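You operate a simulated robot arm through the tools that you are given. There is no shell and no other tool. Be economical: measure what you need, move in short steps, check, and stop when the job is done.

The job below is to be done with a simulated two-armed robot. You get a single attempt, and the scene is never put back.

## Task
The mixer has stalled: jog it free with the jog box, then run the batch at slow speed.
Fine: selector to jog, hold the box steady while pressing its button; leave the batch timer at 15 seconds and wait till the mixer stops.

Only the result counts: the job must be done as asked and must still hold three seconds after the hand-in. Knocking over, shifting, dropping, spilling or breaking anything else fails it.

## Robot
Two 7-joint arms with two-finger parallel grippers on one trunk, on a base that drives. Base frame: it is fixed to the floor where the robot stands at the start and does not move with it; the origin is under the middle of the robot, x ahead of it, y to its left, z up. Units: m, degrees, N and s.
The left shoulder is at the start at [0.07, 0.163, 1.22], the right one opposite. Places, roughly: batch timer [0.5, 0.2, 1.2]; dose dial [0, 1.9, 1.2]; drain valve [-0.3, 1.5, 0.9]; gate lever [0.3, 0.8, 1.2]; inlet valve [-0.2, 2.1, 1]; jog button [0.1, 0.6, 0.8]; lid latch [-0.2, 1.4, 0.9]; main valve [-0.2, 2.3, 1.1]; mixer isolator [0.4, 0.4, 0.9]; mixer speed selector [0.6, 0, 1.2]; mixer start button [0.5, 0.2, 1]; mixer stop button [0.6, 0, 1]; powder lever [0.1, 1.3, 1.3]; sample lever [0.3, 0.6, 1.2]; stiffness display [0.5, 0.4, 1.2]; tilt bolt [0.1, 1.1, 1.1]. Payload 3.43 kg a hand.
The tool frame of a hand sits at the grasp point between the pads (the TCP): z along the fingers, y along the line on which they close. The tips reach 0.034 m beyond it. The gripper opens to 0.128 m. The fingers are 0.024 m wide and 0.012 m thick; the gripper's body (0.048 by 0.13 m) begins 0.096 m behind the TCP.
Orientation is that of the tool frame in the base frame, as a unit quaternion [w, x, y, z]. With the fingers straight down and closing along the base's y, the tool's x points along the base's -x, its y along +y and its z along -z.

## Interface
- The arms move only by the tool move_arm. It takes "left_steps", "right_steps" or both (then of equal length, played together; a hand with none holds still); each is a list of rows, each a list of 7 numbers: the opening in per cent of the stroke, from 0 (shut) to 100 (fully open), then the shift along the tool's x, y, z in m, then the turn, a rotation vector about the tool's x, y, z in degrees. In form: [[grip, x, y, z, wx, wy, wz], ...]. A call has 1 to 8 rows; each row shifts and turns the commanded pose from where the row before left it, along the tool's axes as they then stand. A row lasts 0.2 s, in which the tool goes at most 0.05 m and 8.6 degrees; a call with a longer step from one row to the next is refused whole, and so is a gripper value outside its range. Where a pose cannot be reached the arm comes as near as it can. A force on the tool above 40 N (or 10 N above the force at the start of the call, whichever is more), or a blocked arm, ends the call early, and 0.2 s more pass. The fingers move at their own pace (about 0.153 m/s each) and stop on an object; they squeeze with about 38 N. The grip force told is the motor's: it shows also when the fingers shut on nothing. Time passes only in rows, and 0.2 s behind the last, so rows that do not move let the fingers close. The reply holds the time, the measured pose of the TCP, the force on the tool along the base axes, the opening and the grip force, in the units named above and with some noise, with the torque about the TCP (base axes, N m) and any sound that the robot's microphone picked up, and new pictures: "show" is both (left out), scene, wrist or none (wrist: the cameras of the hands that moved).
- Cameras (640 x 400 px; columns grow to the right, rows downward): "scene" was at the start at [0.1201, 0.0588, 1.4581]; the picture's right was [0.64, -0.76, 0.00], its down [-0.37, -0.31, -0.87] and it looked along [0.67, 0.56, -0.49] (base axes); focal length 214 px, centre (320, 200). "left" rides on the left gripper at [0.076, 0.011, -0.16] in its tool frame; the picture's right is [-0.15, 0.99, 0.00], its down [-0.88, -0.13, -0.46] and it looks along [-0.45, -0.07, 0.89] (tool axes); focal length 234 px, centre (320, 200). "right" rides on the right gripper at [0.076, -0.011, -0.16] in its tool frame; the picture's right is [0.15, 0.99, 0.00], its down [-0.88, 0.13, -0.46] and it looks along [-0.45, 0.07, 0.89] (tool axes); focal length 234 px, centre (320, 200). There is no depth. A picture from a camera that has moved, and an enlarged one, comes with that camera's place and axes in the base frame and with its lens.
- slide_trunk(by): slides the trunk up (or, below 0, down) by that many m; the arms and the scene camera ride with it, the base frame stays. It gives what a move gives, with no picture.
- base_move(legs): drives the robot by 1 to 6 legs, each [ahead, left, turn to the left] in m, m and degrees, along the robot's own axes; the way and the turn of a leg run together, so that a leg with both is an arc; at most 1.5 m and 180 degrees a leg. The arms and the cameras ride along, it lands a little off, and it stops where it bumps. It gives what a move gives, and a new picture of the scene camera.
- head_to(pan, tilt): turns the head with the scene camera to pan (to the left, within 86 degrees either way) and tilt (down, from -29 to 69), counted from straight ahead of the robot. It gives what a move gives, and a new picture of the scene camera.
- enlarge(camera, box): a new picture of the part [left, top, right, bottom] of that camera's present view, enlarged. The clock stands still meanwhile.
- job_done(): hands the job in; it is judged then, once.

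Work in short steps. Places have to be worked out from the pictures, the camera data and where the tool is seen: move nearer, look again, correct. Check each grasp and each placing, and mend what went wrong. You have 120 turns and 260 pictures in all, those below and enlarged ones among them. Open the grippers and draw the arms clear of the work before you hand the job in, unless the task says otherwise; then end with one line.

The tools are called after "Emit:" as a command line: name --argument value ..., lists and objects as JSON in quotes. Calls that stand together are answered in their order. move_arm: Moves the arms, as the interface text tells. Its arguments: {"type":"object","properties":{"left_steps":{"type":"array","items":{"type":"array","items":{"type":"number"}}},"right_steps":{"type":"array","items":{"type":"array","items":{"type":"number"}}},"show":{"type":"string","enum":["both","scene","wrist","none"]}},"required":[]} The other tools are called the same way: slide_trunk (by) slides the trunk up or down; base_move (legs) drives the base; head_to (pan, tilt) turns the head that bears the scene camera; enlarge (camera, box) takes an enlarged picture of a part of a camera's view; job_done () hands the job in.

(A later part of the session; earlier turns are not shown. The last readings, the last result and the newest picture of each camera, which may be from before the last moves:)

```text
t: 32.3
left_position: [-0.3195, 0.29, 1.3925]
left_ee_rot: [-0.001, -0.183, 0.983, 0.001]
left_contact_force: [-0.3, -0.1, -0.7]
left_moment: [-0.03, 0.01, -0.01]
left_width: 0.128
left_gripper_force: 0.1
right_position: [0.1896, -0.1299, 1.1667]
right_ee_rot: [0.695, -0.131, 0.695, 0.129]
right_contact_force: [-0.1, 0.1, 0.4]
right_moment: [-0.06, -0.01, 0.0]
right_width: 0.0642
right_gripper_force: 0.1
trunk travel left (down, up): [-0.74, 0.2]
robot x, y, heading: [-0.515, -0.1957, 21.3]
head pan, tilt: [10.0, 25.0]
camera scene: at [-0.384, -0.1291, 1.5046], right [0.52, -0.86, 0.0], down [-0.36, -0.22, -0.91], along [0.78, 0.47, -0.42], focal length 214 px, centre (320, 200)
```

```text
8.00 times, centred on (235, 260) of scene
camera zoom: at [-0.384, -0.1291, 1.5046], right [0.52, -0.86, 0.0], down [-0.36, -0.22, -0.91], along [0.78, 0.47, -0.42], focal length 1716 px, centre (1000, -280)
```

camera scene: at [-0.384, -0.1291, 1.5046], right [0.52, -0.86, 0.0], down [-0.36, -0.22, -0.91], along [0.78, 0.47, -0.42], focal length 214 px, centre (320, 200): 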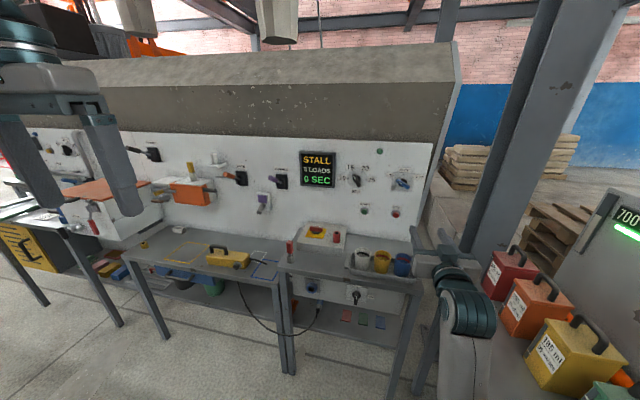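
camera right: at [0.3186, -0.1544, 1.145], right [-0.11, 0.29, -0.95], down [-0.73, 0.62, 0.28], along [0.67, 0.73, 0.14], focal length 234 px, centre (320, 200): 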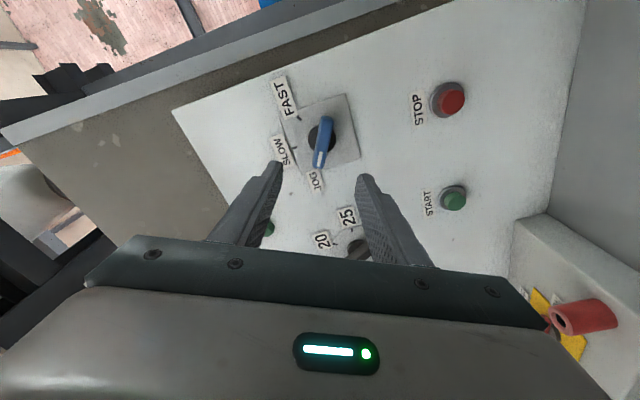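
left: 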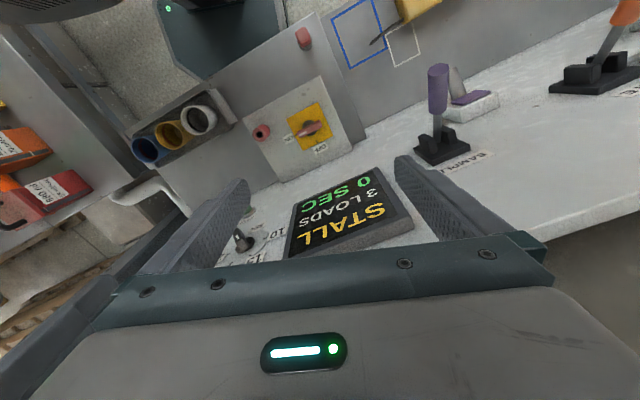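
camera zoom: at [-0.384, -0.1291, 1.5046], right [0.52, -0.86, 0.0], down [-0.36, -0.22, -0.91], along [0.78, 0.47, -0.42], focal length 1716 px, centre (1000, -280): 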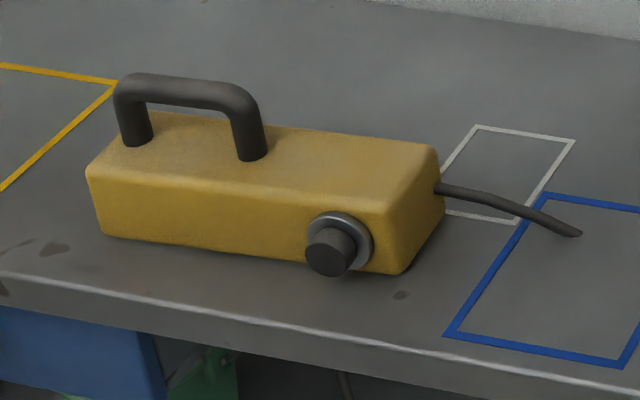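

The plug may or may not belong to the jog box; pressing will tell. Jog box: button front near [0.10, 0.64, 0.776], body ~0.055 deep. I draw the right hand in, tilt it 45° down and then drive to the box.

Emit:
move_arm --right_steps '[[0, 0, 0, -0.045, 0, 0, 0], [0, 0, 0, -0.045, 0, 8, 0], [0, 0, 0, -0.045, 0, 8, 0], [0, 0, 0, 0, 0, 8, 0], [0, 0, 0, 0, 0, 8, 0], [0, 0, 0, 0, 0, 8, 0]]' --show "scene"

```text
t: 33.9
left_position: [-0.3191, 0.2886, 1.3932]
left_ee_rot: [0.0, -0.183, 0.983, 0.0]
left_contact_force: [-0.9, -0.4, 0.2]
left_moment: [0.0, 0.0, 0.01]
left_width: 0.1281
left_gripper_force: 0.1
right_position: [0.1619, -0.2176, 1.1153]
right_ee_rot: [0.427, -0.158, 0.89, 0.023]
right_contact_force: [-1.6, 0.1, 0.3]
right_moment: [-0.01, 0.02, 0.01]
right_width: 0.0
right_gripper_force: 32.7
right hand out of reach, approached as far as the arm can: row 2, 3, 6
trunk travel left (down, up): [-0.74, 0.2]
robot x, y, heading: [-0.5083, -0.2002, 21.4]
head pan, tilt: [10.0, 25.0]
stopped in row 6 (right hand): the arm was blocked; the commanded pose is now the measured one
camera scene: at [-0.3841, -0.1297, 1.5046], right [0.52, -0.86, 0.0], down [-0.36, -0.22, -0.91], along [0.78, 0.47, -0.42], focal length 214 px, centre (320, 200)
```

scene: 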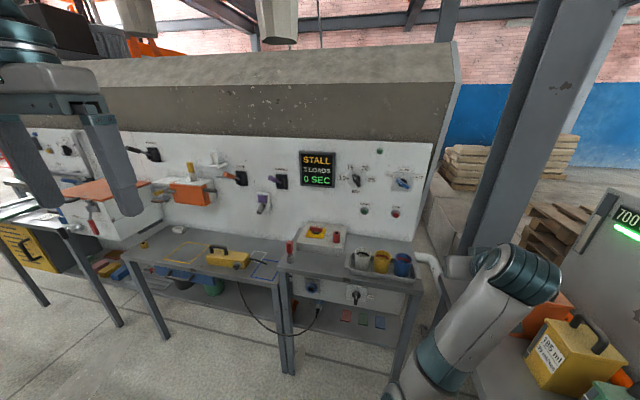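

The right arm is near the side table; I lift it up and inwards away from the dose boxes.

Emit:
move_arm --right_steps '[[0, -0.025, 0.01, -0.025, 0, 0, 0], [0, -0.025, 0.02, -0.025, 0, 0, 0], [0, -0.02, 0.035, -0.02, 0, 0, 0], [0, -0.02, 0.04, -0.018, 0, 0, 0], [0, -0.02, 0.04, -0.018, 0, 0, 0], [0, -0.01, 0.04, -0.01, 0, 0, 0]]' --show "scene"

```text
t: 35.5
left_position: [-0.3184, 0.2895, 1.3928]
left_ee_rot: [-0.001, -0.183, 0.983, -0.001]
left_contact_force: [0.3, 0.3, 1.1]
left_moment: [0.0, 0.01, 0.02]
left_width: 0.1279
left_gripper_force: 0.0
right_position: [0.1773, -0.1929, 1.1767]
right_ee_rot: [0.444, -0.138, 0.885, -0.003]
right_contact_force: [0.0, 0.2, 0.0]
right_moment: [0.06, 0.04, 0.0]
right_width: 0.0
right_gripper_force: 32.9
right hand out of reach, approached as far as the arm can: row 1, 2, 3, 4, 5, 6
trunk travel left (down, up): [-0.74, 0.2]
robot x, y, heading: [-0.5083, -0.1954, 21.1]
head pan, tilt: [10.0, 25.0]
stopped in row 6 (right hand): the arm was blocked; the commanded pose is now the measured one
camera scene: at [-0.3836, -0.1296, 1.5045], right [0.52, -0.86, 0.0], down [-0.36, -0.22, -0.91], along [0.78, 0.47, -0.42], focal length 214 px, centre (320, 200)
```

scene: 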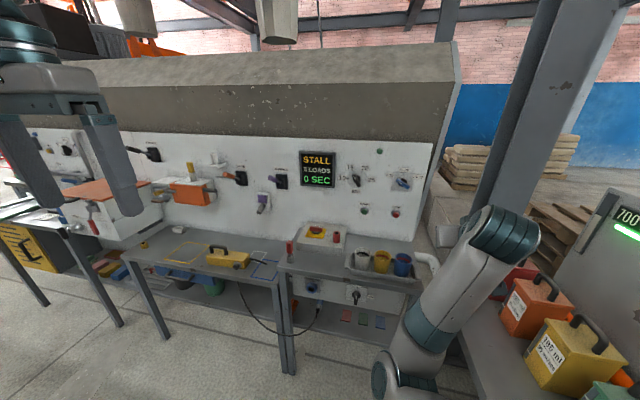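

The elbow-down posture limits pitching. I'll back away to get free space, then stretch the arm out and pitch it down there so the elbow re-folds upward.

Emit:
base_move --legs '[[-0.25, 0.15, 0]]'

Emit:
slide_trunk --by 0.15

Emit:
move_arm --right_steps '[[0, 0, 0, 0, 0, -8, 0], [0, 0, 0, 0.03, 0, -8, 0], [0, 0, 0, 0.03, 0, -8, 0], [0, 0, 0, 0.03, 0, -8, 0], [0, 0, 0, 0.045, 0, -8, 0], [0, 0, 0, 0.045, 0, 0, 0], [0, 0, 0, 0.045, 0, 0, 0], [0, 0, 0, 0.045, 0, 0, 0]]' --show "scene"

```text
t: 37.5
left_position: [-0.6012, 0.3378, 1.3923]
left_ee_rot: [-0.001, -0.183, 0.983, 0.001]
left_contact_force: [-0.4, -0.2, -0.5]
left_moment: [0.0, 0.01, 0.01]
left_width: 0.1284
left_gripper_force: 0.1
right_position: [-0.1058, -0.1434, 1.1756]
right_ee_rot: [0.444, -0.139, 0.885, -0.002]
right_contact_force: [-0.2, 0.0, 1.3]
right_moment: [-0.01, -0.01, 0.02]
right_width: 0.0001
right_gripper_force: 33.0
trunk travel left (down, up): [-0.74, 0.2]
robot x, y, heading: [-0.7955, -0.1452, 21.4]
head pan, tilt: [10.0, 25.0]
camera scene: at [-0.6659, -0.0803, 1.5044], right [0.52, -0.86, 0.0], down [-0.36, -0.22, -0.91], along [0.78, 0.47, -0.42], focal length 214 px, centre (320, 200)
```

scene: 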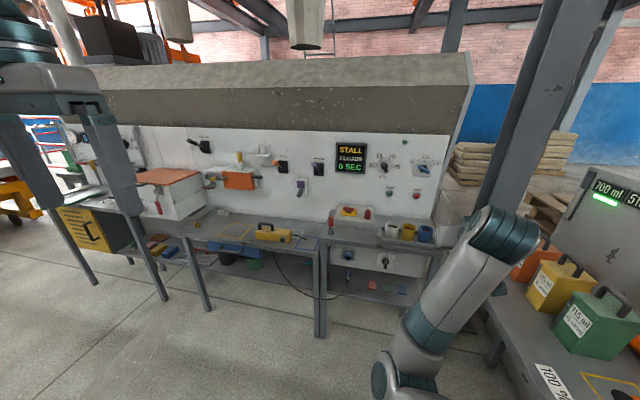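

```text
t: 39.2
left_position: [-0.6017, 0.339, 1.5435]
left_ee_rot: [0.0, -0.184, 0.983, 0.0]
left_contact_force: [0.6, 0.4, -0.2]
left_moment: [-0.01, -0.02, -0.01]
left_width: 0.1282
left_gripper_force: 0.1
right_position: [-0.1076, -0.1433, 1.3262]
right_ee_rot: [0.443, -0.139, 0.885, -0.003]
right_contact_force: [-0.7, -0.2, 0.4]
right_moment: [0.0, 0.0, 0.01]
right_width: 0.0
right_gripper_force: 32.4
trunk travel left (down, up): [-0.89, 0.05]
robot x, y, heading: [-0.7931, -0.1445, 21.0]
head pan, tilt: [10.0, 25.0]
```

```text
t: 41.0
left_position: [-0.6002, 0.3395, 1.5424]
left_ee_rot: [-0.002, -0.183, 0.983, 0.0]
left_contact_force: [0.5, 0.2, 0.2]
left_moment: [0.0, 0.03, -0.03]
left_width: 0.128
left_gripper_force: 0.1
right_position: [0.1517, -0.0817, 1.2951]
right_ee_rot: [0.719, -0.131, 0.681, 0.046]
right_contact_force: [0.2, 0.1, 0.1]
right_moment: [0.01, -0.03, -0.04]
right_width: 0.0
right_gripper_force: 32.9
trunk travel left (down, up): [-0.89, 0.05]
robot x, y, heading: [-0.7914, -0.1461, 21.3]
head pan, tilt: [10.0, 25.0]
camera scene: at [-0.6651, -0.0802, 1.6543], right [0.52, -0.86, 0.0], down [-0.36, -0.22, -0.91], along [0.78, 0.47, -0.42], focal length 214 px, centre (320, 200)
```

scene: 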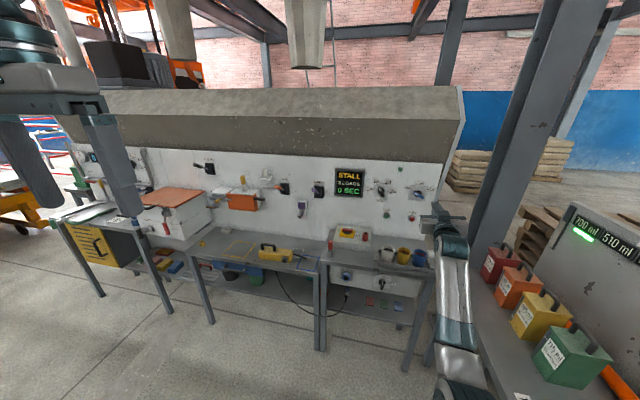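

Arm is extended level. Now pitch down about the wrist (hand swinging down) while moving slightly left.

Emit:
move_arm --right_steps '[[0, 0.028, 0.012, 0.01, 0, 8, 0], [0, 0.028, 0.012, 0.01, 0, 8, 0], [0, 0.028, 0.012, 0.0, 0, 8, 0], [0, 0.028, 0.012, 0.0, 0, 8, 0], [0, 0.028, 0.012, 0, 0, 8, 0], [0, 0.028, 0.012, 0, 0, 8, 0]]' --show "scene"

```text
t: 42.4
left_position: [-0.6019, 0.3388, 1.5421]
left_ee_rot: [-0.001, -0.184, 0.983, 0.0]
left_contact_force: [0.7, -0.4, 0.3]
left_moment: [0.04, -0.02, -0.04]
left_width: 0.1279
left_gripper_force: 0.1
right_position: [0.1074, -0.0399, 1.1292]
right_ee_rot: [0.38, -0.14, 0.914, -0.011]
right_contact_force: [0.6, 0.7, 0.3]
right_moment: [-0.02, 0.0, 0.03]
right_width: 0.0
right_gripper_force: 32.5
trunk travel left (down, up): [-0.89, 0.05]
robot x, y, heading: [-0.7916, -0.1483, 21.3]
head pan, tilt: [10.0, 25.0]
camera scene: at [-0.6671, -0.0797, 1.6545], right [0.52, -0.86, 0.0], down [-0.36, -0.22, -0.91], along [0.78, 0.47, -0.42], focal length 214 px, centre (320, 200)
```

scene: 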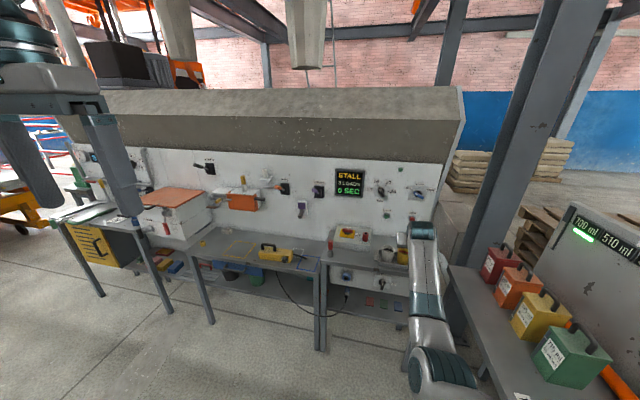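

That works (45° down). Test retracting 0.15 m horizontally and to the left in this posture.

Emit:
move_arm --right_steps '[[0, 0.0265, 0.03, -0.0265, 0, 0, 0], [0, 0.0265, 0.03, -0.0265, 0, 0, 0], [0, 0.0265, 0.03, -0.0265, 0, 0, 0], [0, 0.0265, 0.03, -0.0265, 0, 0, 0]]' --show "scene"

```text
t: 43.6
left_position: [-0.6022, 0.3384, 1.5441]
left_ee_rot: [-0.001, -0.183, 0.983, 0.0]
left_contact_force: [-0.6, -0.8, 0.5]
left_moment: [-0.01, -0.03, 0.04]
left_width: 0.1281
left_gripper_force: 0.0
right_position: [-0.0208, -0.0283, 1.1317]
right_ee_rot: [0.406, -0.118, 0.904, -0.063]
right_contact_force: [-0.6, 0.3, 0.9]
right_moment: [0.02, -0.03, 0.02]
right_width: 0.0
right_gripper_force: 32.5
trunk travel left (down, up): [-0.89, 0.05]
robot x, y, heading: [-0.7966, -0.1488, 21.0]
head pan, tilt: [10.0, 25.0]
stopped in row 4 (right hand): the arm was blocked; the commanded pose is now the measured one
camera scene: at [-0.6669, -0.0801, 1.6546], right [0.52, -0.86, 0.0], down [-0.36, -0.22, -0.91], along [0.78, 0.47, -0.42], focal length 214 px, centre (320, 200)
```

scene: 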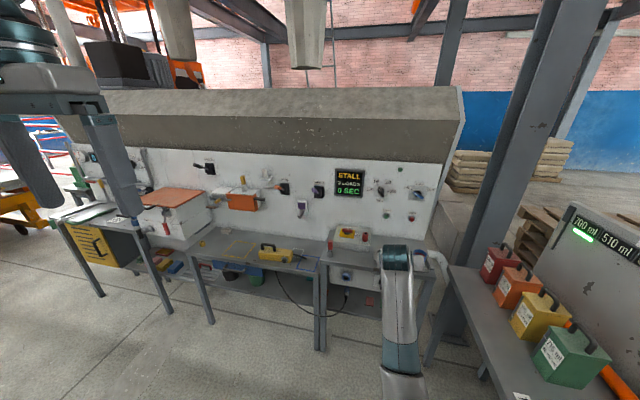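

Blocked again by the low elbow. I look at the right arm's posture to decide how to re-fold it.

Emit:
head_to --pan -20 --tilt 60

```text
t: 44.6
left_position: [-0.6032, 0.3381, 1.5436]
left_ee_rot: [-0.001, -0.183, 0.983, -0.001]
left_contact_force: [0.8, -0.5, 0.1]
left_moment: [0.01, -0.03, 0.02]
left_width: 0.1282
left_gripper_force: 0.1
right_position: [-0.0212, -0.0277, 1.1287]
right_ee_rot: [0.405, -0.119, 0.904, -0.063]
right_contact_force: [-0.1, 0.3, -1.1]
right_moment: [0.02, 0.0, 0.04]
right_width: 0.0
right_gripper_force: 32.4
trunk travel left (down, up): [-0.89, 0.05]
robot x, y, heading: [-0.7952, -0.1473, 21.2]
head pan, tilt: [-20.0, 60.0]
camera scene: at [-0.679, -0.1268, 1.6046], right [0.02, -1.0, 0.0], down [-0.87, -0.02, -0.5], along [0.5, 0.01, -0.87], focal length 214 px, centre (320, 200)
```

scene: 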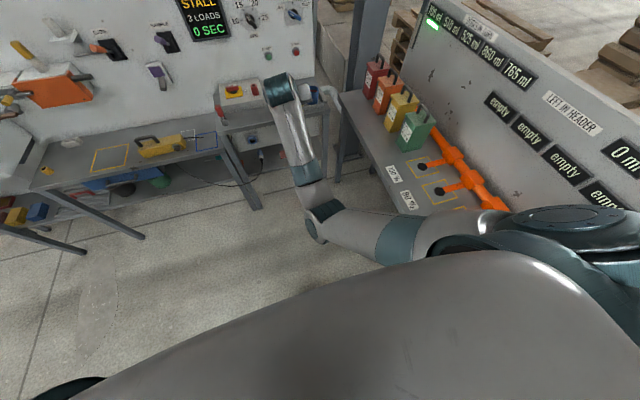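

The elbow is tucked down and inward. Rolling the hand so its camera side faces right should swing the elbow outward; I level the hand, then roll it.

Emit:
move_arm --right_steps '[[0, -0.02, 0, 0.03, 0, -8, 0], [0, -0.02, 0, 0.03, 0, -8, 0], [0, -0.02, 0, 0.03, 0, -8, 0], [0, -0.01, 0, 0.03, 0, -8, 0], [0, 0, 0, 0.02, 0, 0, -8], [0, 0, 0, 0, 0, 0, -8], [0, 0, 0, 0, 0, 0, -8], [0, 0, 0, 0, 0, 0, -8]]' --show "none"

Emit:
move_arm --right_steps '[[0, 0, 0, 0, 0, 0, -8], [0, 0, 0, 0, 0, 0, -8], [0, 0, 0, 0, 0, 0, -8], [0, 0, 0, 0, 0, 0, -8], [0, 0, 0, 0, 0, 0, -8], [0, 0, 0, 0, 0, 0, -8]]' --show "scene"

```text
t: 46.4
left_position: [-0.6011, 0.3374, 1.5426]
left_ee_rot: [-0.001, -0.183, 0.983, 0.0]
left_contact_force: [-0.3, 0.0, 0.0]
left_moment: [0.0, 0.01, -0.01]
left_width: 0.128
left_gripper_force: 0.0
right_position: [0.133, 0.0014, 1.1242]
right_ee_rot: [0.606, -0.335, 0.693, -0.201]
right_contact_force: [0.5, 0.1, 0.1]
right_moment: [-0.02, -0.03, 0.01]
right_width: 0.0
right_gripper_force: 32.6
trunk travel left (down, up): [-0.89, 0.05]
robot x, y, heading: [-0.7914, -0.1437, 21.1]
head pan, tilt: [-20.0, 60.0]
```

```text
t: 47.8
left_position: [-0.6023, 0.338, 1.5437]
left_ee_rot: [-0.001, -0.184, 0.983, 0.0]
left_contact_force: [0.4, 0.8, -0.3]
left_moment: [-0.01, 0.01, 0.01]
left_width: 0.1278
left_gripper_force: 0.0
right_position: [0.1335, 0.0011, 1.1231]
right_ee_rot: [-0.472, 0.588, -0.497, 0.43]
right_contact_force: [1.1, 0.7, -0.5]
right_moment: [0.05, 0.04, -0.01]
right_width: 0.0001
right_gripper_force: 32.9
trunk travel left (down, up): [-0.89, 0.05]
robot x, y, heading: [-0.7943, -0.1447, 21.2]
head pan, tilt: [-20.0, 60.0]
camera scene: at [-0.6789, -0.1269, 1.6045], right [0.02, -1.0, 0.0], down [-0.87, -0.02, -0.5], along [0.5, 0.01, -0.87], focal length 214 px, centre (320, 200)
```

scene: 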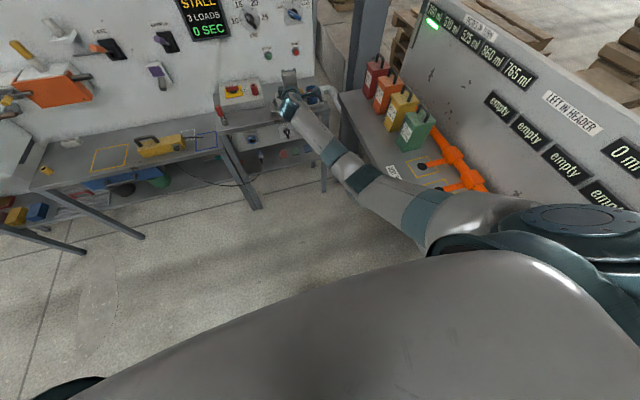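

The elbow swung outward. I drive left towards the jog box for room, then retract the hand.

Emit:
base_move --legs '[[0, 0.33, 0]]'

Emit:
move_arm --right_steps '[[0, 0, 0, -0.04, 0, 0, 0], [0, 0, 0, -0.04, 0, 0, 0], [0, 0, 0, -0.04, 0, 0, 0], [0, 0, 0, -0.04, 0, 0, 0], [0, 0, 0, -0.04, 0, 0, 0], [0, 0, 0, -0.04, 0, 0, 0]]' --show "scene"

```text
t: 50.0
left_position: [-0.7145, 0.6444, 1.5437]
left_ee_rot: [-0.002, -0.18, 0.984, 0.001]
left_contact_force: [-1.1, 0.4, 0.8]
left_moment: [0.0, 0.01, 0.01]
left_width: 0.1279
left_gripper_force: 0.1
right_position: [0.0173, 0.3017, 1.1224]
right_ee_rot: [-0.472, 0.585, -0.499, 0.432]
right_contact_force: [-0.2, -0.2, -0.2]
right_moment: [0.0, -0.04, 0.03]
right_width: 0.0001
right_gripper_force: 32.2
trunk travel left (down, up): [-0.89, 0.05]
robot x, y, heading: [-0.9112, 0.1634, 20.8]
head pan, tilt: [-20.0, 60.0]
camera scene: at [-0.7963, 0.1798, 1.6045], right [0.01, -1.0, 0.0], down [-0.87, -0.01, -0.5], along [0.5, 0.01, -0.87], focal length 214 px, centre (320, 200)
```

scene: 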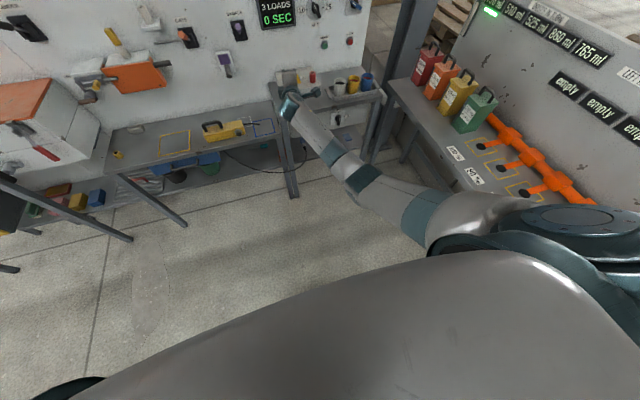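

```text
t: 51.4
left_position: [-0.7175, 0.647, 1.5423]
left_ee_rot: [0.001, -0.18, 0.984, 0.0]
left_contact_force: [0.0, -0.3, 0.2]
left_moment: [-0.03, -0.05, 0.01]
left_width: 0.1278
left_gripper_force: 0.1
right_position: [-0.22, 0.275, 1.1684]
right_ee_rot: [-0.471, 0.585, -0.499, 0.432]
right_contact_force: [0.5, 0.4, 0.3]
right_moment: [-0.02, 0.0, -0.05]
right_width: 0.0
right_gripper_force: 32.7
trunk travel left (down, up): [-0.89, 0.05]
robot x, y, heading: [-0.9098, 0.1585, 20.5]
head pan, tilt: [-20.0, 60.0]
camera scene: at [-0.7989, 0.1826, 1.6046], right [0.01, -1.0, 0.0], down [-0.87, -0.01, -0.5], along [0.5, 0.01, -0.87], focal length 214 px, centre (320, 200)
```

scene: 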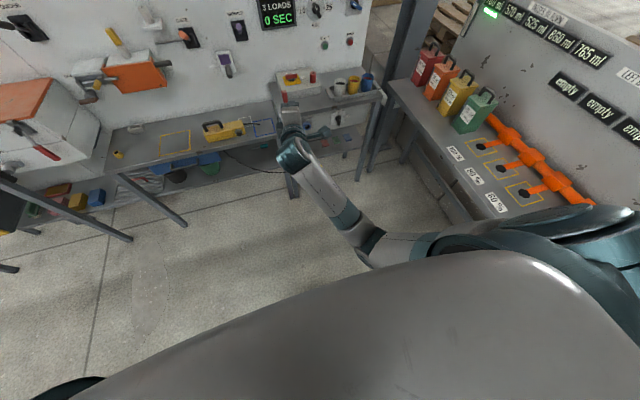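

Retraction works now. Aim the tool along the panel normal (yaw 14° left) and pitch down 20°.

Emit:
move_arm --right_steps '[[0, 0, 0, 0, 0, -7, 0], [0, 0, 0, 0, 0, -7, 0], [0, 0, 0, 0, -7, 0, 0], [0, 0, 0, 0, -7, 0, 0], [0, 0, 0, 0, -6, 0, 0]]' --show "scene"

```text
t: 52.6
left_position: [-0.7159, 0.6463, 1.5429]
left_ee_rot: [-0.001, -0.179, 0.984, 0.001]
left_contact_force: [-0.1, 0.1, 0.1]
left_moment: [0.0, -0.01, 0.01]
left_width: 0.128
left_gripper_force: 0.0
right_position: [-0.218, 0.2725, 1.1685]
right_ee_rot: [-0.41, 0.716, -0.494, 0.275]
right_contact_force: [-0.4, 0.1, -0.1]
right_moment: [-0.02, 0.01, -0.01]
right_width: 0.0
right_gripper_force: 33.5
trunk travel left (down, up): [-0.89, 0.05]
robot x, y, heading: [-0.9111, 0.1648, 20.5]
head pan, tilt: [-20.0, 60.0]
camera scene: at [-0.7969, 0.1815, 1.6044], right [0.01, -1.0, 0.0], down [-0.87, -0.01, -0.5], along [0.5, 0.01, -0.87], focal length 214 px, centre (320, 200)
```

scene: 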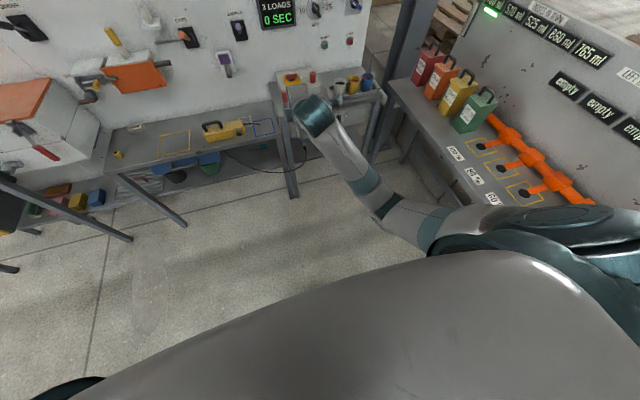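

Good posture. Now pull the right hand back/left, and roll the left gripper 90° so it can straddle the box front-to-back.

Emit:
move_arm --right_steps '[[0, -0.025, 0.019, -0.0325, 0, 0, 0], [0, -0.025, 0.019, -0.0325, 0, 0, 0], [0, -0.025, 0.019, -0.0325, 0, 0, 0], [0, -0.02, 0.019, -0.0325, 0, 0, 0], [0, 0, 0, 0, 0, 0, 0], [0, 0, 0, 0, 0, 0, 0], [0, 0, 0, 0, 0, 0, 0], [0, 0, 0, 0, 0, 0, 0]]' --left_steps '[[100, 0, 0, 0, 0, 0, 8.5], [100, 0, 0, 0, 0, 0, 8.5], [100, 0, 0, 0, 0, 0, 8.5], [100, 0, 0, 0, 0, 0, 8.5], [100, 0, 0, 0, 0, 0, 8.5], [100, 0, 0, 0, 0, 0, 8.5], [100, 0, 0, 0, 0, 0, 8.5], [100, 0, 0, 0, 0, 0, 8.5]]' --show "none"

Emit:
move_arm --left_steps '[[100, 0, 0, 0, 0, 0, 8.5], [100, 0, 0, 0, 0, 0, 8.5], [100, 0, 0, 0, 0, 0, 5]]' --show "scene"

```text
t: 54.4
left_position: [-0.7167, 0.6465, 1.5441]
left_ee_rot: [-0.001, 0.403, 0.915, 0.0]
left_contact_force: [-0.5, 0.0, 0.9]
left_moment: [-0.01, -0.02, -0.03]
left_width: 0.1279
left_gripper_force: 0.1
right_position: [-0.3907, 0.3088, 1.1697]
right_ee_rot: [-0.409, 0.716, -0.493, 0.276]
right_contact_force: [0.3, 0.2, 0.1]
right_moment: [0.0, 0.01, 0.02]
right_width: 0.0
right_gripper_force: 33.1
trunk travel left (down, up): [-0.89, 0.05]
robot x, y, heading: [-0.9128, 0.1636, 20.8]
head pan, tilt: [-20.0, 60.0]
```

```text
t: 55.2
left_position: [-0.7154, 0.6466, 1.5442]
left_ee_rot: [-0.001, 0.569, 0.822, -0.001]
left_contact_force: [0.0, 0.1, -0.7]
left_moment: [-0.01, -0.03, 0.02]
left_width: 0.128
left_gripper_force: 0.1
right_position: [-0.3907, 0.3083, 1.1699]
right_ee_rot: [-0.41, 0.716, -0.493, 0.276]
right_contact_force: [-0.6, 0.7, 0.0]
right_moment: [0.02, 0.01, -0.01]
right_width: 0.0
right_gripper_force: 32.8
trunk travel left (down, up): [-0.89, 0.05]
robot x, y, heading: [-0.9131, 0.1627, 20.6]
head pan, tilt: [-20.0, 60.0]
camera scene: at [-0.7972, 0.1821, 1.6045], right [0.01, -1.0, 0.0], down [-0.87, -0.01, -0.5], along [0.5, 0.01, -0.87], focal length 214 px, centre (320, 200)
```

scene: 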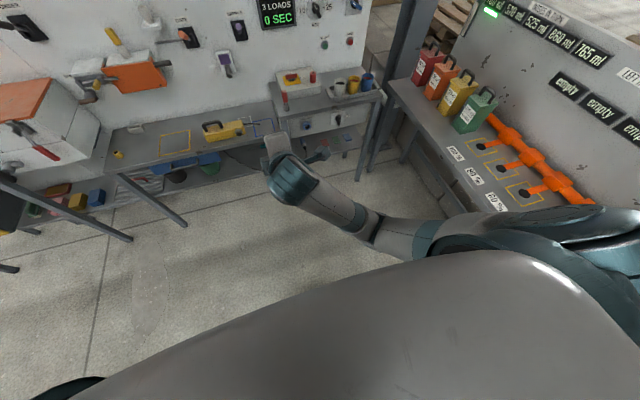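

Both hands ready. Drive closer to the jog box and lower the trunk.

Emit:
base_move --legs '[[0.3, 0.08, 0.5]]'

Emit:
slide_trunk --by -0.37

Emit:
head_to --pan 10 --tilt 35

```text
t: 57.3
left_position: [-0.4777, 0.8286, 1.5445]
left_ee_rot: [-0.001, 0.563, 0.826, 0.0]
left_contact_force: [0.2, -0.1, 0.2]
left_moment: [0.0, -0.03, -0.01]
left_width: 0.1279
left_gripper_force: 0.1
right_position: [-0.1476, 0.4934, 1.1699]
right_ee_rot: [-0.411, 0.719, -0.489, 0.273]
right_contact_force: [-0.1, 0.0, 1.2]
right_moment: [-0.01, 0.02, -0.01]
right_width: 0.0
right_gripper_force: 33.5
trunk travel left (down, up): [-0.89, 0.05]
robot x, y, heading: [-0.6655, 0.3461, 21.5]
head pan, tilt: [-20.0, 60.0]
camera scene: at [-0.5539, 0.3628, 1.6047], right [0.02, -1.0, 0.0], down [-0.87, -0.02, -0.5], along [0.5, 0.01, -0.87], focal length 214 px, centre (320, 200)
```

scene: 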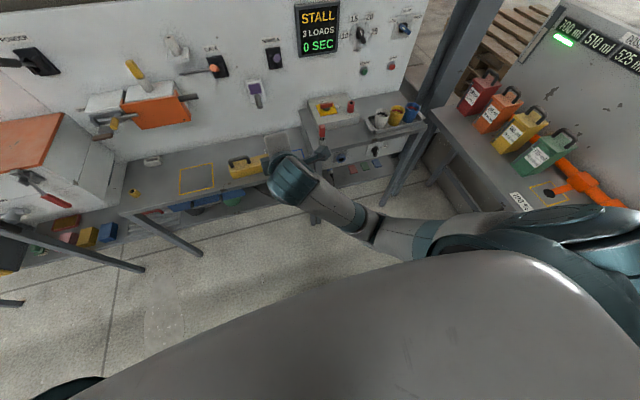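

```text
t: 60.9
left_position: [-0.4764, 0.8295, 1.1737]
left_ee_rot: [0.0, 0.564, 0.826, -0.001]
left_contact_force: [0.2, -0.1, 0.4]
left_moment: [-0.04, -0.01, 0.03]
left_width: 0.1281
left_gripper_force: 0.1
right_position: [-0.1469, 0.4944, 0.8]
right_ee_rot: [-0.412, 0.72, -0.488, 0.273]
right_contact_force: [-0.1, 0.2, 0.8]
right_moment: [-0.01, 0.03, 0.01]
right_width: 0.0001
right_gripper_force: 32.5
trunk travel left (down, up): [-0.52, 0.42]
robot x, y, heading: [-0.6692, 0.3417, 21.4]
head pan, tilt: [-20.0, 60.0]
```

```text
t: 61.8
left_position: [-0.476, 0.8292, 1.1729]
left_ee_rot: [-0.002, 0.563, 0.826, 0.0]
left_contact_force: [0.2, -0.4, 0.1]
left_moment: [0.02, 0.01, -0.03]
left_width: 0.1282
left_gripper_force: 0.0
right_position: [-0.1468, 0.4949, 0.7992]
right_ee_rot: [-0.411, 0.719, -0.489, 0.273]
right_contact_force: [1.0, 0.9, -0.4]
right_moment: [0.02, -0.02, -0.01]
right_width: 0.0
right_gripper_force: 32.8
trunk travel left (down, up): [-0.52, 0.42]
robot x, y, heading: [-0.6674, 0.3466, 21.5]
head pan, tilt: [10.0, 35.0]
camera scene: at [-0.5434, 0.4084, 1.2687], right [0.52, -0.85, 0.0], down [-0.49, -0.3, -0.82], along [0.7, 0.43, -0.57], focal length 214 px, centre (320, 200)
```

scene: 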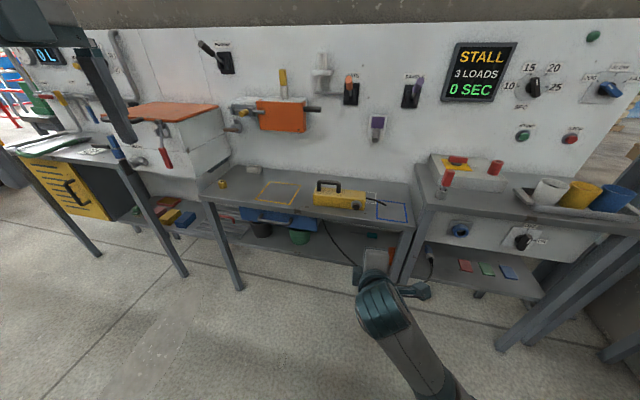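

Measure the jog box again from this nearer, second viewpoint.

Emit:
enlarge --camera "scene" --box '[290, 170, 420, 251]'

```text
4.92 times, centred on (355, 210) of scene
camera zoom: at [-0.5434, 0.4084, 1.2687], right [0.52, -0.85, 0.0], down [-0.49, -0.3, -0.82], along [0.7, 0.43, -0.57], focal length 1056 px, centre (148, 148)
```

zoom: 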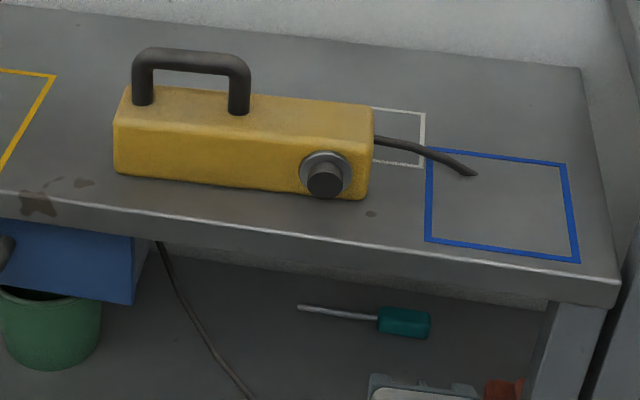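

Triangulated: button front [0.105, 0.642, 0.769], box f-depth ≈0.345–0.403, bench z ≈0.744. Drive ahead 0.19 m; right hand stays short of the bench edge.

Emit:
base_move --legs '[[0.19, 0, 0]]'

```text
t: 63.4
left_position: [-0.2961, 0.9008, 1.1737]
left_ee_rot: [0.0, 0.563, 0.826, 0.0]
left_contact_force: [0.7, -0.1, -0.3]
left_moment: [0.01, 0.04, 0.02]
left_width: 0.1281
left_gripper_force: 0.1
right_position: [0.0346, 0.5669, 0.7993]
right_ee_rot: [-0.411, 0.72, -0.488, 0.272]
right_contact_force: [0.1, -0.3, -0.2]
right_moment: [0.01, 0.0, -0.02]
right_width: 0.0
right_gripper_force: 32.7
trunk travel left (down, up): [-0.52, 0.42]
robot x, y, heading: [-0.4856, 0.4156, 21.5]
head pan, tilt: [10.0, 35.0]
camera scene: at [-0.3619, 0.4801, 1.2687], right [0.52, -0.85, 0.0], down [-0.49, -0.3, -0.82], along [0.7, 0.43, -0.57], focal length 214 px, centre (320, 200)
```

scene: 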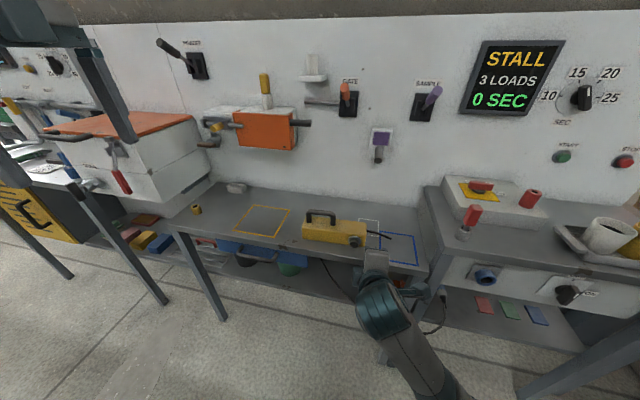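

Bring the left hand down and across to hover above the box (z≈0.95).

Emit:
move_arm --left_steps '[[80, -0.03, 0.025, 0.028, 0, 0, 0], [80, -0.03, 0.025, 0.028, 0, 0, 0], [80, -0.03, 0.025, 0.028, 0, 0, 0], [80, -0.03, 0.025, 0.028, 0, 0, 0], [80, -0.03, 0.025, 0.028, 0, 0, 0], [80, -0.03, 0.025, 0.028, 0, 0, 0], [80, -0.03, 0.025, 0.028, 0, 0, 0], [80, -0.03, 0.025, 0.028, 0, 0, 0]]' --show "none"

Emit:
move_arm --left_steps '[[80, -0.0255, 0.031, 0, 0, 0, 0], [80, -0.0255, 0.031, 0, 0, 0, 0], [80, -0.0255, 0.031, 0, 0, 0, 0], [80, -0.0255, 0.031, 0, 0, 0, 0]]' --show "both"

```text
t: 65.2
left_position: [-0.022, 0.7517, 0.9475]
left_ee_rot: [0.0, 0.562, 0.827, -0.001]
left_contact_force: [-0.2, 0.5, 0.4]
left_moment: [-0.02, 0.05, 0.03]
left_width: 0.1023
left_gripper_force: 0.1
right_position: [0.0349, 0.5687, 0.798]
right_ee_rot: [-0.411, 0.72, -0.488, 0.272]
right_contact_force: [-0.3, 1.3, -0.3]
right_moment: [-0.01, 0.01, 0.01]
right_width: 0.0
right_gripper_force: 33.0
trunk travel left (down, up): [-0.52, 0.42]
robot x, y, heading: [-0.4848, 0.4154, 21.5]
head pan, tilt: [10.0, 35.0]
```

```text
t: 66.2
left_position: [0.0086, 0.78, 0.9506]
left_ee_rot: [0.0, 0.563, 0.826, 0.0]
left_contact_force: [-0.2, -0.7, -0.2]
left_moment: [0.03, -0.01, 0.0]
left_width: 0.1023
left_gripper_force: 0.0
left hand out of reach, approached as far as the arm can: row 1, 2, 3, 4
right_position: [0.0344, 0.5667, 0.7994]
right_ee_rot: [-0.411, 0.72, -0.488, 0.273]
right_contact_force: [0.0, 0.0, 0.3]
right_moment: [0.02, -0.02, 0.03]
right_width: 0.0002
right_gripper_force: 33.5
trunk travel left (down, up): [-0.52, 0.42]
robot x, y, heading: [-0.4852, 0.413, 21.4]
head pan, tilt: [10.0, 35.0]
camera scene: at [-0.3629, 0.4797, 1.2688], right [0.52, -0.85, 0.0], down [-0.49, -0.3, -0.82], along [0.7, 0.43, -0.57], focal length 214 px, centre (320, 200)
camera left: at [-0.0096, 0.8534, 1.1099], right [0.97, 0.23, 0.0], down [0.2, -0.87, 0.46], along [0.1, -0.44, -0.89], focal length 234 px, centre (320, 200)
```

scene: 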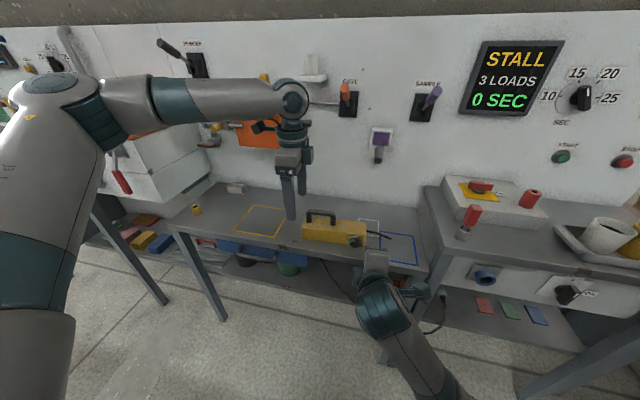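
left: 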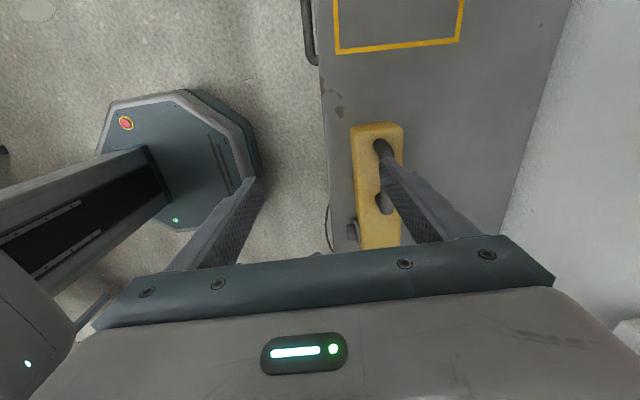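

With this roll the left arm can't reach across. Instead I'll clamp the handle over both its posts (span ≈0.096 m) with the natural roll; I roll the left hand back by 90°.

Emit:
move_arm --left_steps '[[100, 0, 0, -0.01, 0, 0, -8.5], [100, 0, 0, -0.01, 0, 0, -8.5], [100, 0, 0, 0, 0, 0, -8.5], [100, 0, 0, 0, 0, 0, -8.5], [100, 0, 0, 0, 0, 0, -8.5], [100, 0, 0, 0, 0, 0, -8.5], [100, 0, 0, 0, 0, 0, -8.5], [100, 0, 0, 0, 0, 0, -8.5]]' --show "none"

Emit:
move_arm --left_steps '[[100, 0, 0, 0, 0, 0, -8.5], [100, 0, 0, 0, 0, 0, -8.5], [100, 0, 0, 0, 0, 0, -5]]' --show "both"

```text
t: 68.0
left_position: [0.0067, 0.7795, 0.9693]
left_ee_rot: [0.0, 0.004, 1.0, 0.0]
left_contact_force: [-0.7, -0.3, 0.3]
left_moment: [-0.05, -0.04, 0.0]
left_width: 0.128
left_gripper_force: 0.0
right_position: [0.0343, 0.566, 0.7991]
right_ee_rot: [-0.412, 0.72, -0.488, 0.273]
right_contact_force: [0.0, 0.3, 0.4]
right_moment: [-0.04, -0.02, -0.03]
right_width: 0.0
right_gripper_force: 32.9
trunk travel left (down, up): [-0.52, 0.42]
robot x, y, heading: [-0.4862, 0.4168, 21.4]
head pan, tilt: [10.0, 35.0]
```

```text
t: 68.8
left_position: [0.0062, 0.779, 0.9685]
left_ee_rot: [-0.001, -0.187, 0.982, 0.0]
left_contact_force: [-0.2, -0.3, 0.3]
left_moment: [0.02, 0.03, -0.04]
left_width: 0.1281
left_gripper_force: 0.0
right_position: [0.0352, 0.566, 0.7987]
right_ee_rot: [-0.412, 0.719, -0.488, 0.273]
right_contact_force: [0.0, -0.7, 0.1]
right_moment: [0.02, 0.0, 0.02]
right_width: 0.0002
right_gripper_force: 33.2
trunk travel left (down, up): [-0.52, 0.42]
robot x, y, heading: [-0.4873, 0.4126, 21.5]
head pan, tilt: [10.0, 35.0]
camera scene: at [-0.3628, 0.4797, 1.2688], right [0.52, -0.85, 0.0], down [-0.49, -0.3, -0.82], along [0.7, 0.43, -0.57], focal length 214 px, centre (320, 200)
camera left: at [-0.0673, 0.7618, 1.1289], right [-0.23, 0.97, 0.0], down [0.87, 0.2, 0.46], along [0.44, 0.1, -0.89], focal length 234 px, centre (320, 200)
```

scene: 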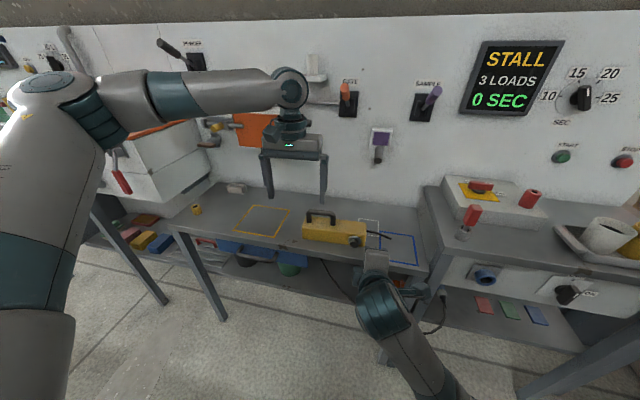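
left: 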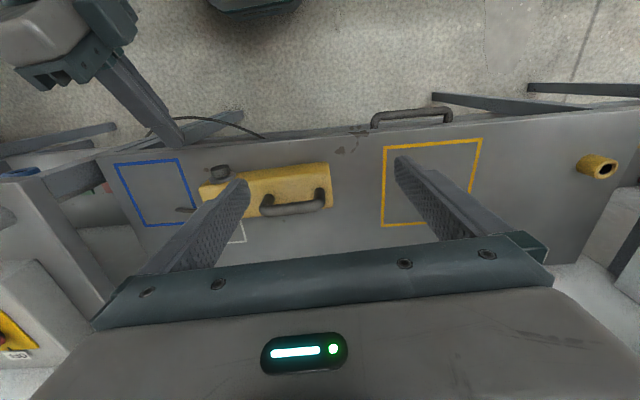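

Handle centre measured at f≈0.37, l≈0.675. Hover the left hand over it with tips just above the handle.

Emit:
move_arm --left_steps '[[100, -0.027, -0.0165, 0.02, 0, 0, 0], [100, -0.027, -0.0165, 0.02, 0, 0, 0], [100, -0.026, -0.0165, 0.02, 0, 0, 0]]' --show "both"

```text
t: 69.6
left_position: [0.0259, 0.8084, 0.9111]
left_ee_rot: [0.0, -0.186, 0.982, -0.001]
left_contact_force: [0.4, 0.1, 0.7]
left_moment: [0.01, 0.01, -0.03]
left_width: 0.1282
left_gripper_force: 0.1
left hand out of reach, approached as far as the arm can: row 1, 2, 3
right_position: [0.0347, 0.5666, 0.7993]
right_ee_rot: [-0.412, 0.72, -0.488, 0.272]
right_contact_force: [-0.6, 0.0, 0.1]
right_moment: [0.0, -0.01, -0.02]
right_width: 0.0
right_gripper_force: 33.4
trunk travel left (down, up): [-0.52, 0.42]
robot x, y, heading: [-0.4842, 0.4164, 21.5]
head pan, tilt: [10.0, 35.0]
camera scene: at [-0.3625, 0.4801, 1.2687], right [0.52, -0.85, 0.0], down [-0.49, -0.3, -0.82], along [0.7, 0.43, -0.57], focal length 214 px, centre (320, 200)
camera left: at [-0.0476, 0.7921, 1.0711], right [-0.23, 0.97, 0.0], down [0.87, 0.2, 0.46], along [0.44, 0.1, -0.89], focal length 234 px, centre (320, 200)
```

scene: 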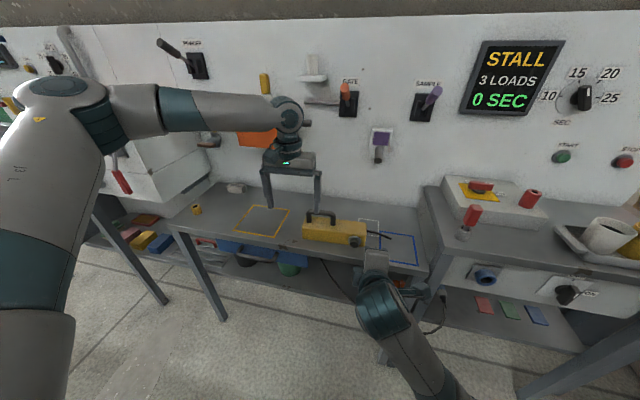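
left: 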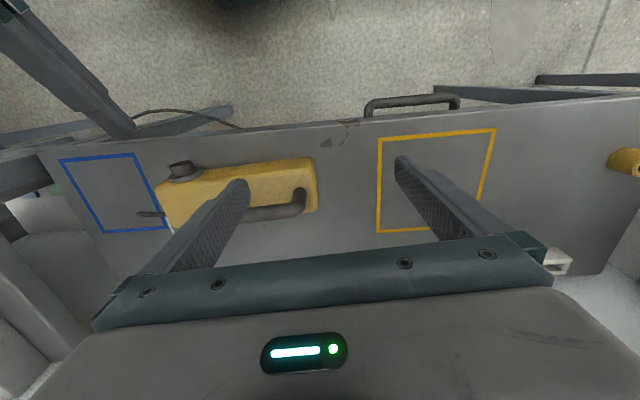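

The shoulder is too low for a downward wrist. I raise the trunk 0.18 m (both hands rise) and then approach again.

Emit:
slide_trunk --by 0.18

Emit:
move_arm --left_steps '[[100, 0, -0.02, 0.03, 0, 0, 0], [100, 0, -0.02, 0.03, 0, 0, 0], [100, -0.01, -0.02, 0.03, 0, 0, 0], [100, -0.02, -0.02, 0.03, 0, 0, 0], [100, -0.02, -0.01, 0.03, 0, 0, 0], [100, -0.02, 0, 0.03, 0, 0, 0]]' --show "both"

```text
t: 71.6
left_position: [0.0268, 0.8098, 1.0922]
left_ee_rot: [0.0, -0.186, 0.982, -0.001]
left_contact_force: [0.4, 0.1, -0.5]
left_moment: [-0.03, 0.01, -0.02]
left_width: 0.1282
left_gripper_force: 0.0
right_position: [0.0341, 0.5665, 0.9794]
right_ee_rot: [-0.412, 0.72, -0.488, 0.273]
right_contact_force: [-0.3, -0.1, -0.1]
right_moment: [0.01, 0.0, 0.0]
right_width: 0.0001
right_gripper_force: 32.7
trunk travel left (down, up): [-0.7, 0.24]
robot x, y, heading: [-0.4806, 0.4156, 21.5]
head pan, tilt: [10.0, 35.0]
```

```text
t: 73.0
left_position: [0.0016, 0.8358, 0.967]
left_ee_rot: [0.002, -0.187, 0.982, -0.002]
left_contact_force: [0.5, 0.4, -0.3]
left_moment: [-0.02, 0.06, -0.01]
left_width: 0.1282
left_gripper_force: 0.1
left hand out of reach, approached as far as the arm can: row 1, 2, 3, 4, 5, 6
right_position: [0.034, 0.5683, 0.9791]
right_ee_rot: [-0.411, 0.72, -0.488, 0.272]
right_contact_force: [0.6, -0.6, 0.2]
right_moment: [-0.02, 0.03, 0.01]
right_width: 0.0
right_gripper_force: 33.2
trunk travel left (down, up): [-0.7, 0.24]
robot x, y, heading: [-0.4828, 0.4184, 21.5]
head pan, tilt: [10.0, 35.0]
camera scene: at [-0.3625, 0.4805, 1.4487], right [0.52, -0.85, 0.0], down [-0.49, -0.3, -0.82], along [0.7, 0.43, -0.57], focal length 214 px, centre (320, 200)
camera left: at [-0.0724, 0.8185, 1.1262], right [-0.23, 0.97, 0.0], down [0.87, 0.2, 0.46], along [0.45, 0.1, -0.89], focal length 234 px, centre (320, 200)
```

scene: 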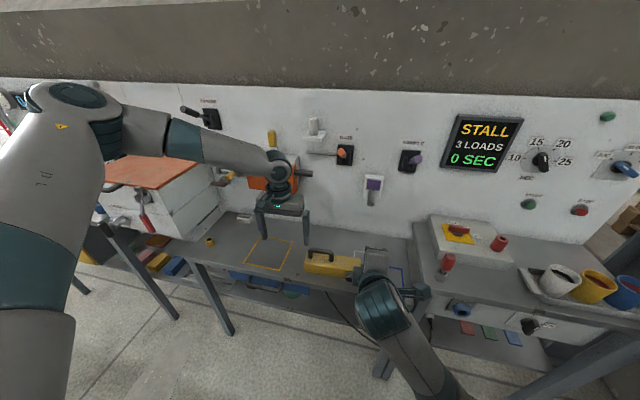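
left: 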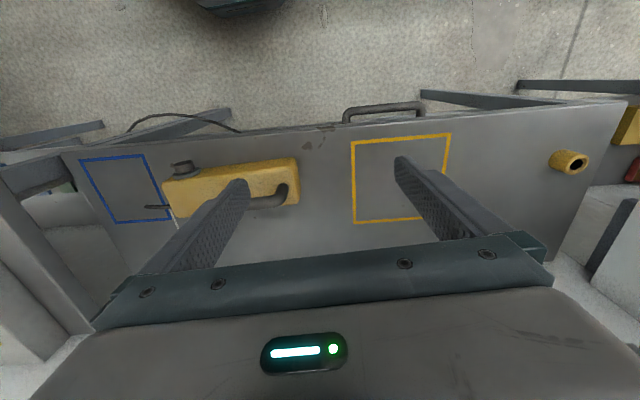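

The left arm's posture limits it, but I can move the base instead: shift the right hand left/back first, then drive 0.065 ahead, 0.10 right so the left hand is over the handle.

Emit:
move_arm --right_steps '[[0, -0.03, 0.012, -0.02, 0, 0, 0], [0, -0.03, 0.012, -0.02, 0, 0, 0], [0, -0.03, 0.012, -0.02, 0, 0, 0], [0, -0.02, 0.012, -0.02, 0, 0, 0]]' --show "none"

Emit:
base_move --legs '[[0.065, -0.105, 0]]'

Emit:
enlarge --camera "left" --box '[80, 80, 480, 330]'

```text
t: 74.0
left_position: [0.0028, 0.8361, 0.9673]
left_ee_rot: [0.002, -0.186, 0.982, -0.001]
left_contact_force: [-0.3, -0.1, -0.6]
left_moment: [0.0, 0.0, 0.0]
left_width: 0.1279
left_gripper_force: 0.1
right_position: [-0.0791, 0.6243, 0.975]
right_ee_rot: [-0.407, 0.716, -0.484, 0.295]
right_contact_force: [-0.1, -0.5, -0.8]
right_moment: [-0.01, -0.02, -0.04]
right_width: 0.0
right_gripper_force: 33.3
trunk travel left (down, up): [-0.7, 0.24]
robot x, y, heading: [-0.4819, 0.4131, 21.5]
head pan, tilt: [10.0, 35.0]
```

```text
t: 75.2
left_position: [0.1012, 0.7609, 0.9664]
left_ee_rot: [0.001, -0.186, 0.982, -0.001]
left_contact_force: [0.1, -0.7, -0.4]
left_moment: [0.0, 0.0, 0.0]
left_width: 0.128
left_gripper_force: 0.0
right_position: [0.0191, 0.5508, 0.9741]
right_ee_rot: [-0.406, 0.718, -0.483, 0.293]
right_contact_force: [-0.1, 0.4, 0.3]
right_moment: [0.0, -0.01, -0.02]
right_width: 0.0
right_gripper_force: 33.2
trunk travel left (down, up): [-0.7, 0.24]
robot x, y, heading: [-0.3879, 0.3427, 21.5]
head pan, tilt: [10.0, 35.0]
camera scene: at [-0.2635, 0.4062, 1.4488], right [0.52, -0.85, 0.0], down [-0.49, -0.3, -0.82], along [0.7, 0.43, -0.57], focal length 214 px, centre (320, 200)
```

scene: 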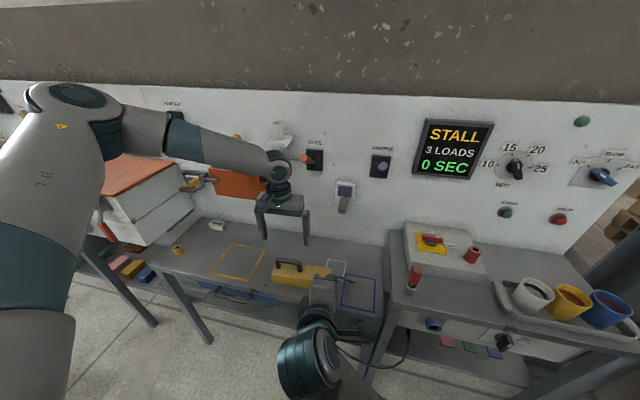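

```text
1.60 times, centred on (280, 205) of left
camera zoom: at [0.0266, 0.7443, 1.1268], right [-0.23, 0.97, 0.0], down [0.87, 0.2, 0.46], along [0.45, 0.1, -0.89], focal length 375 px, centre (384, 192)
```

zoom: 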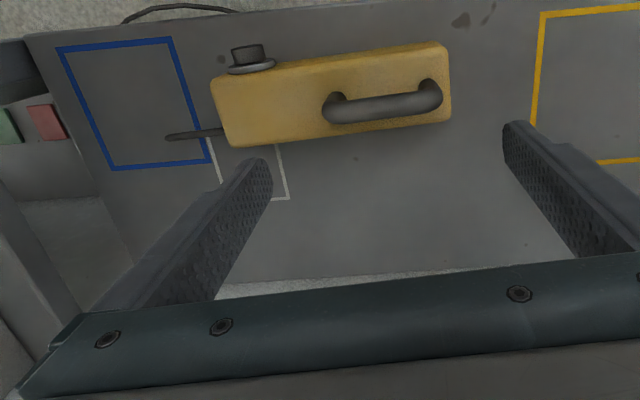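

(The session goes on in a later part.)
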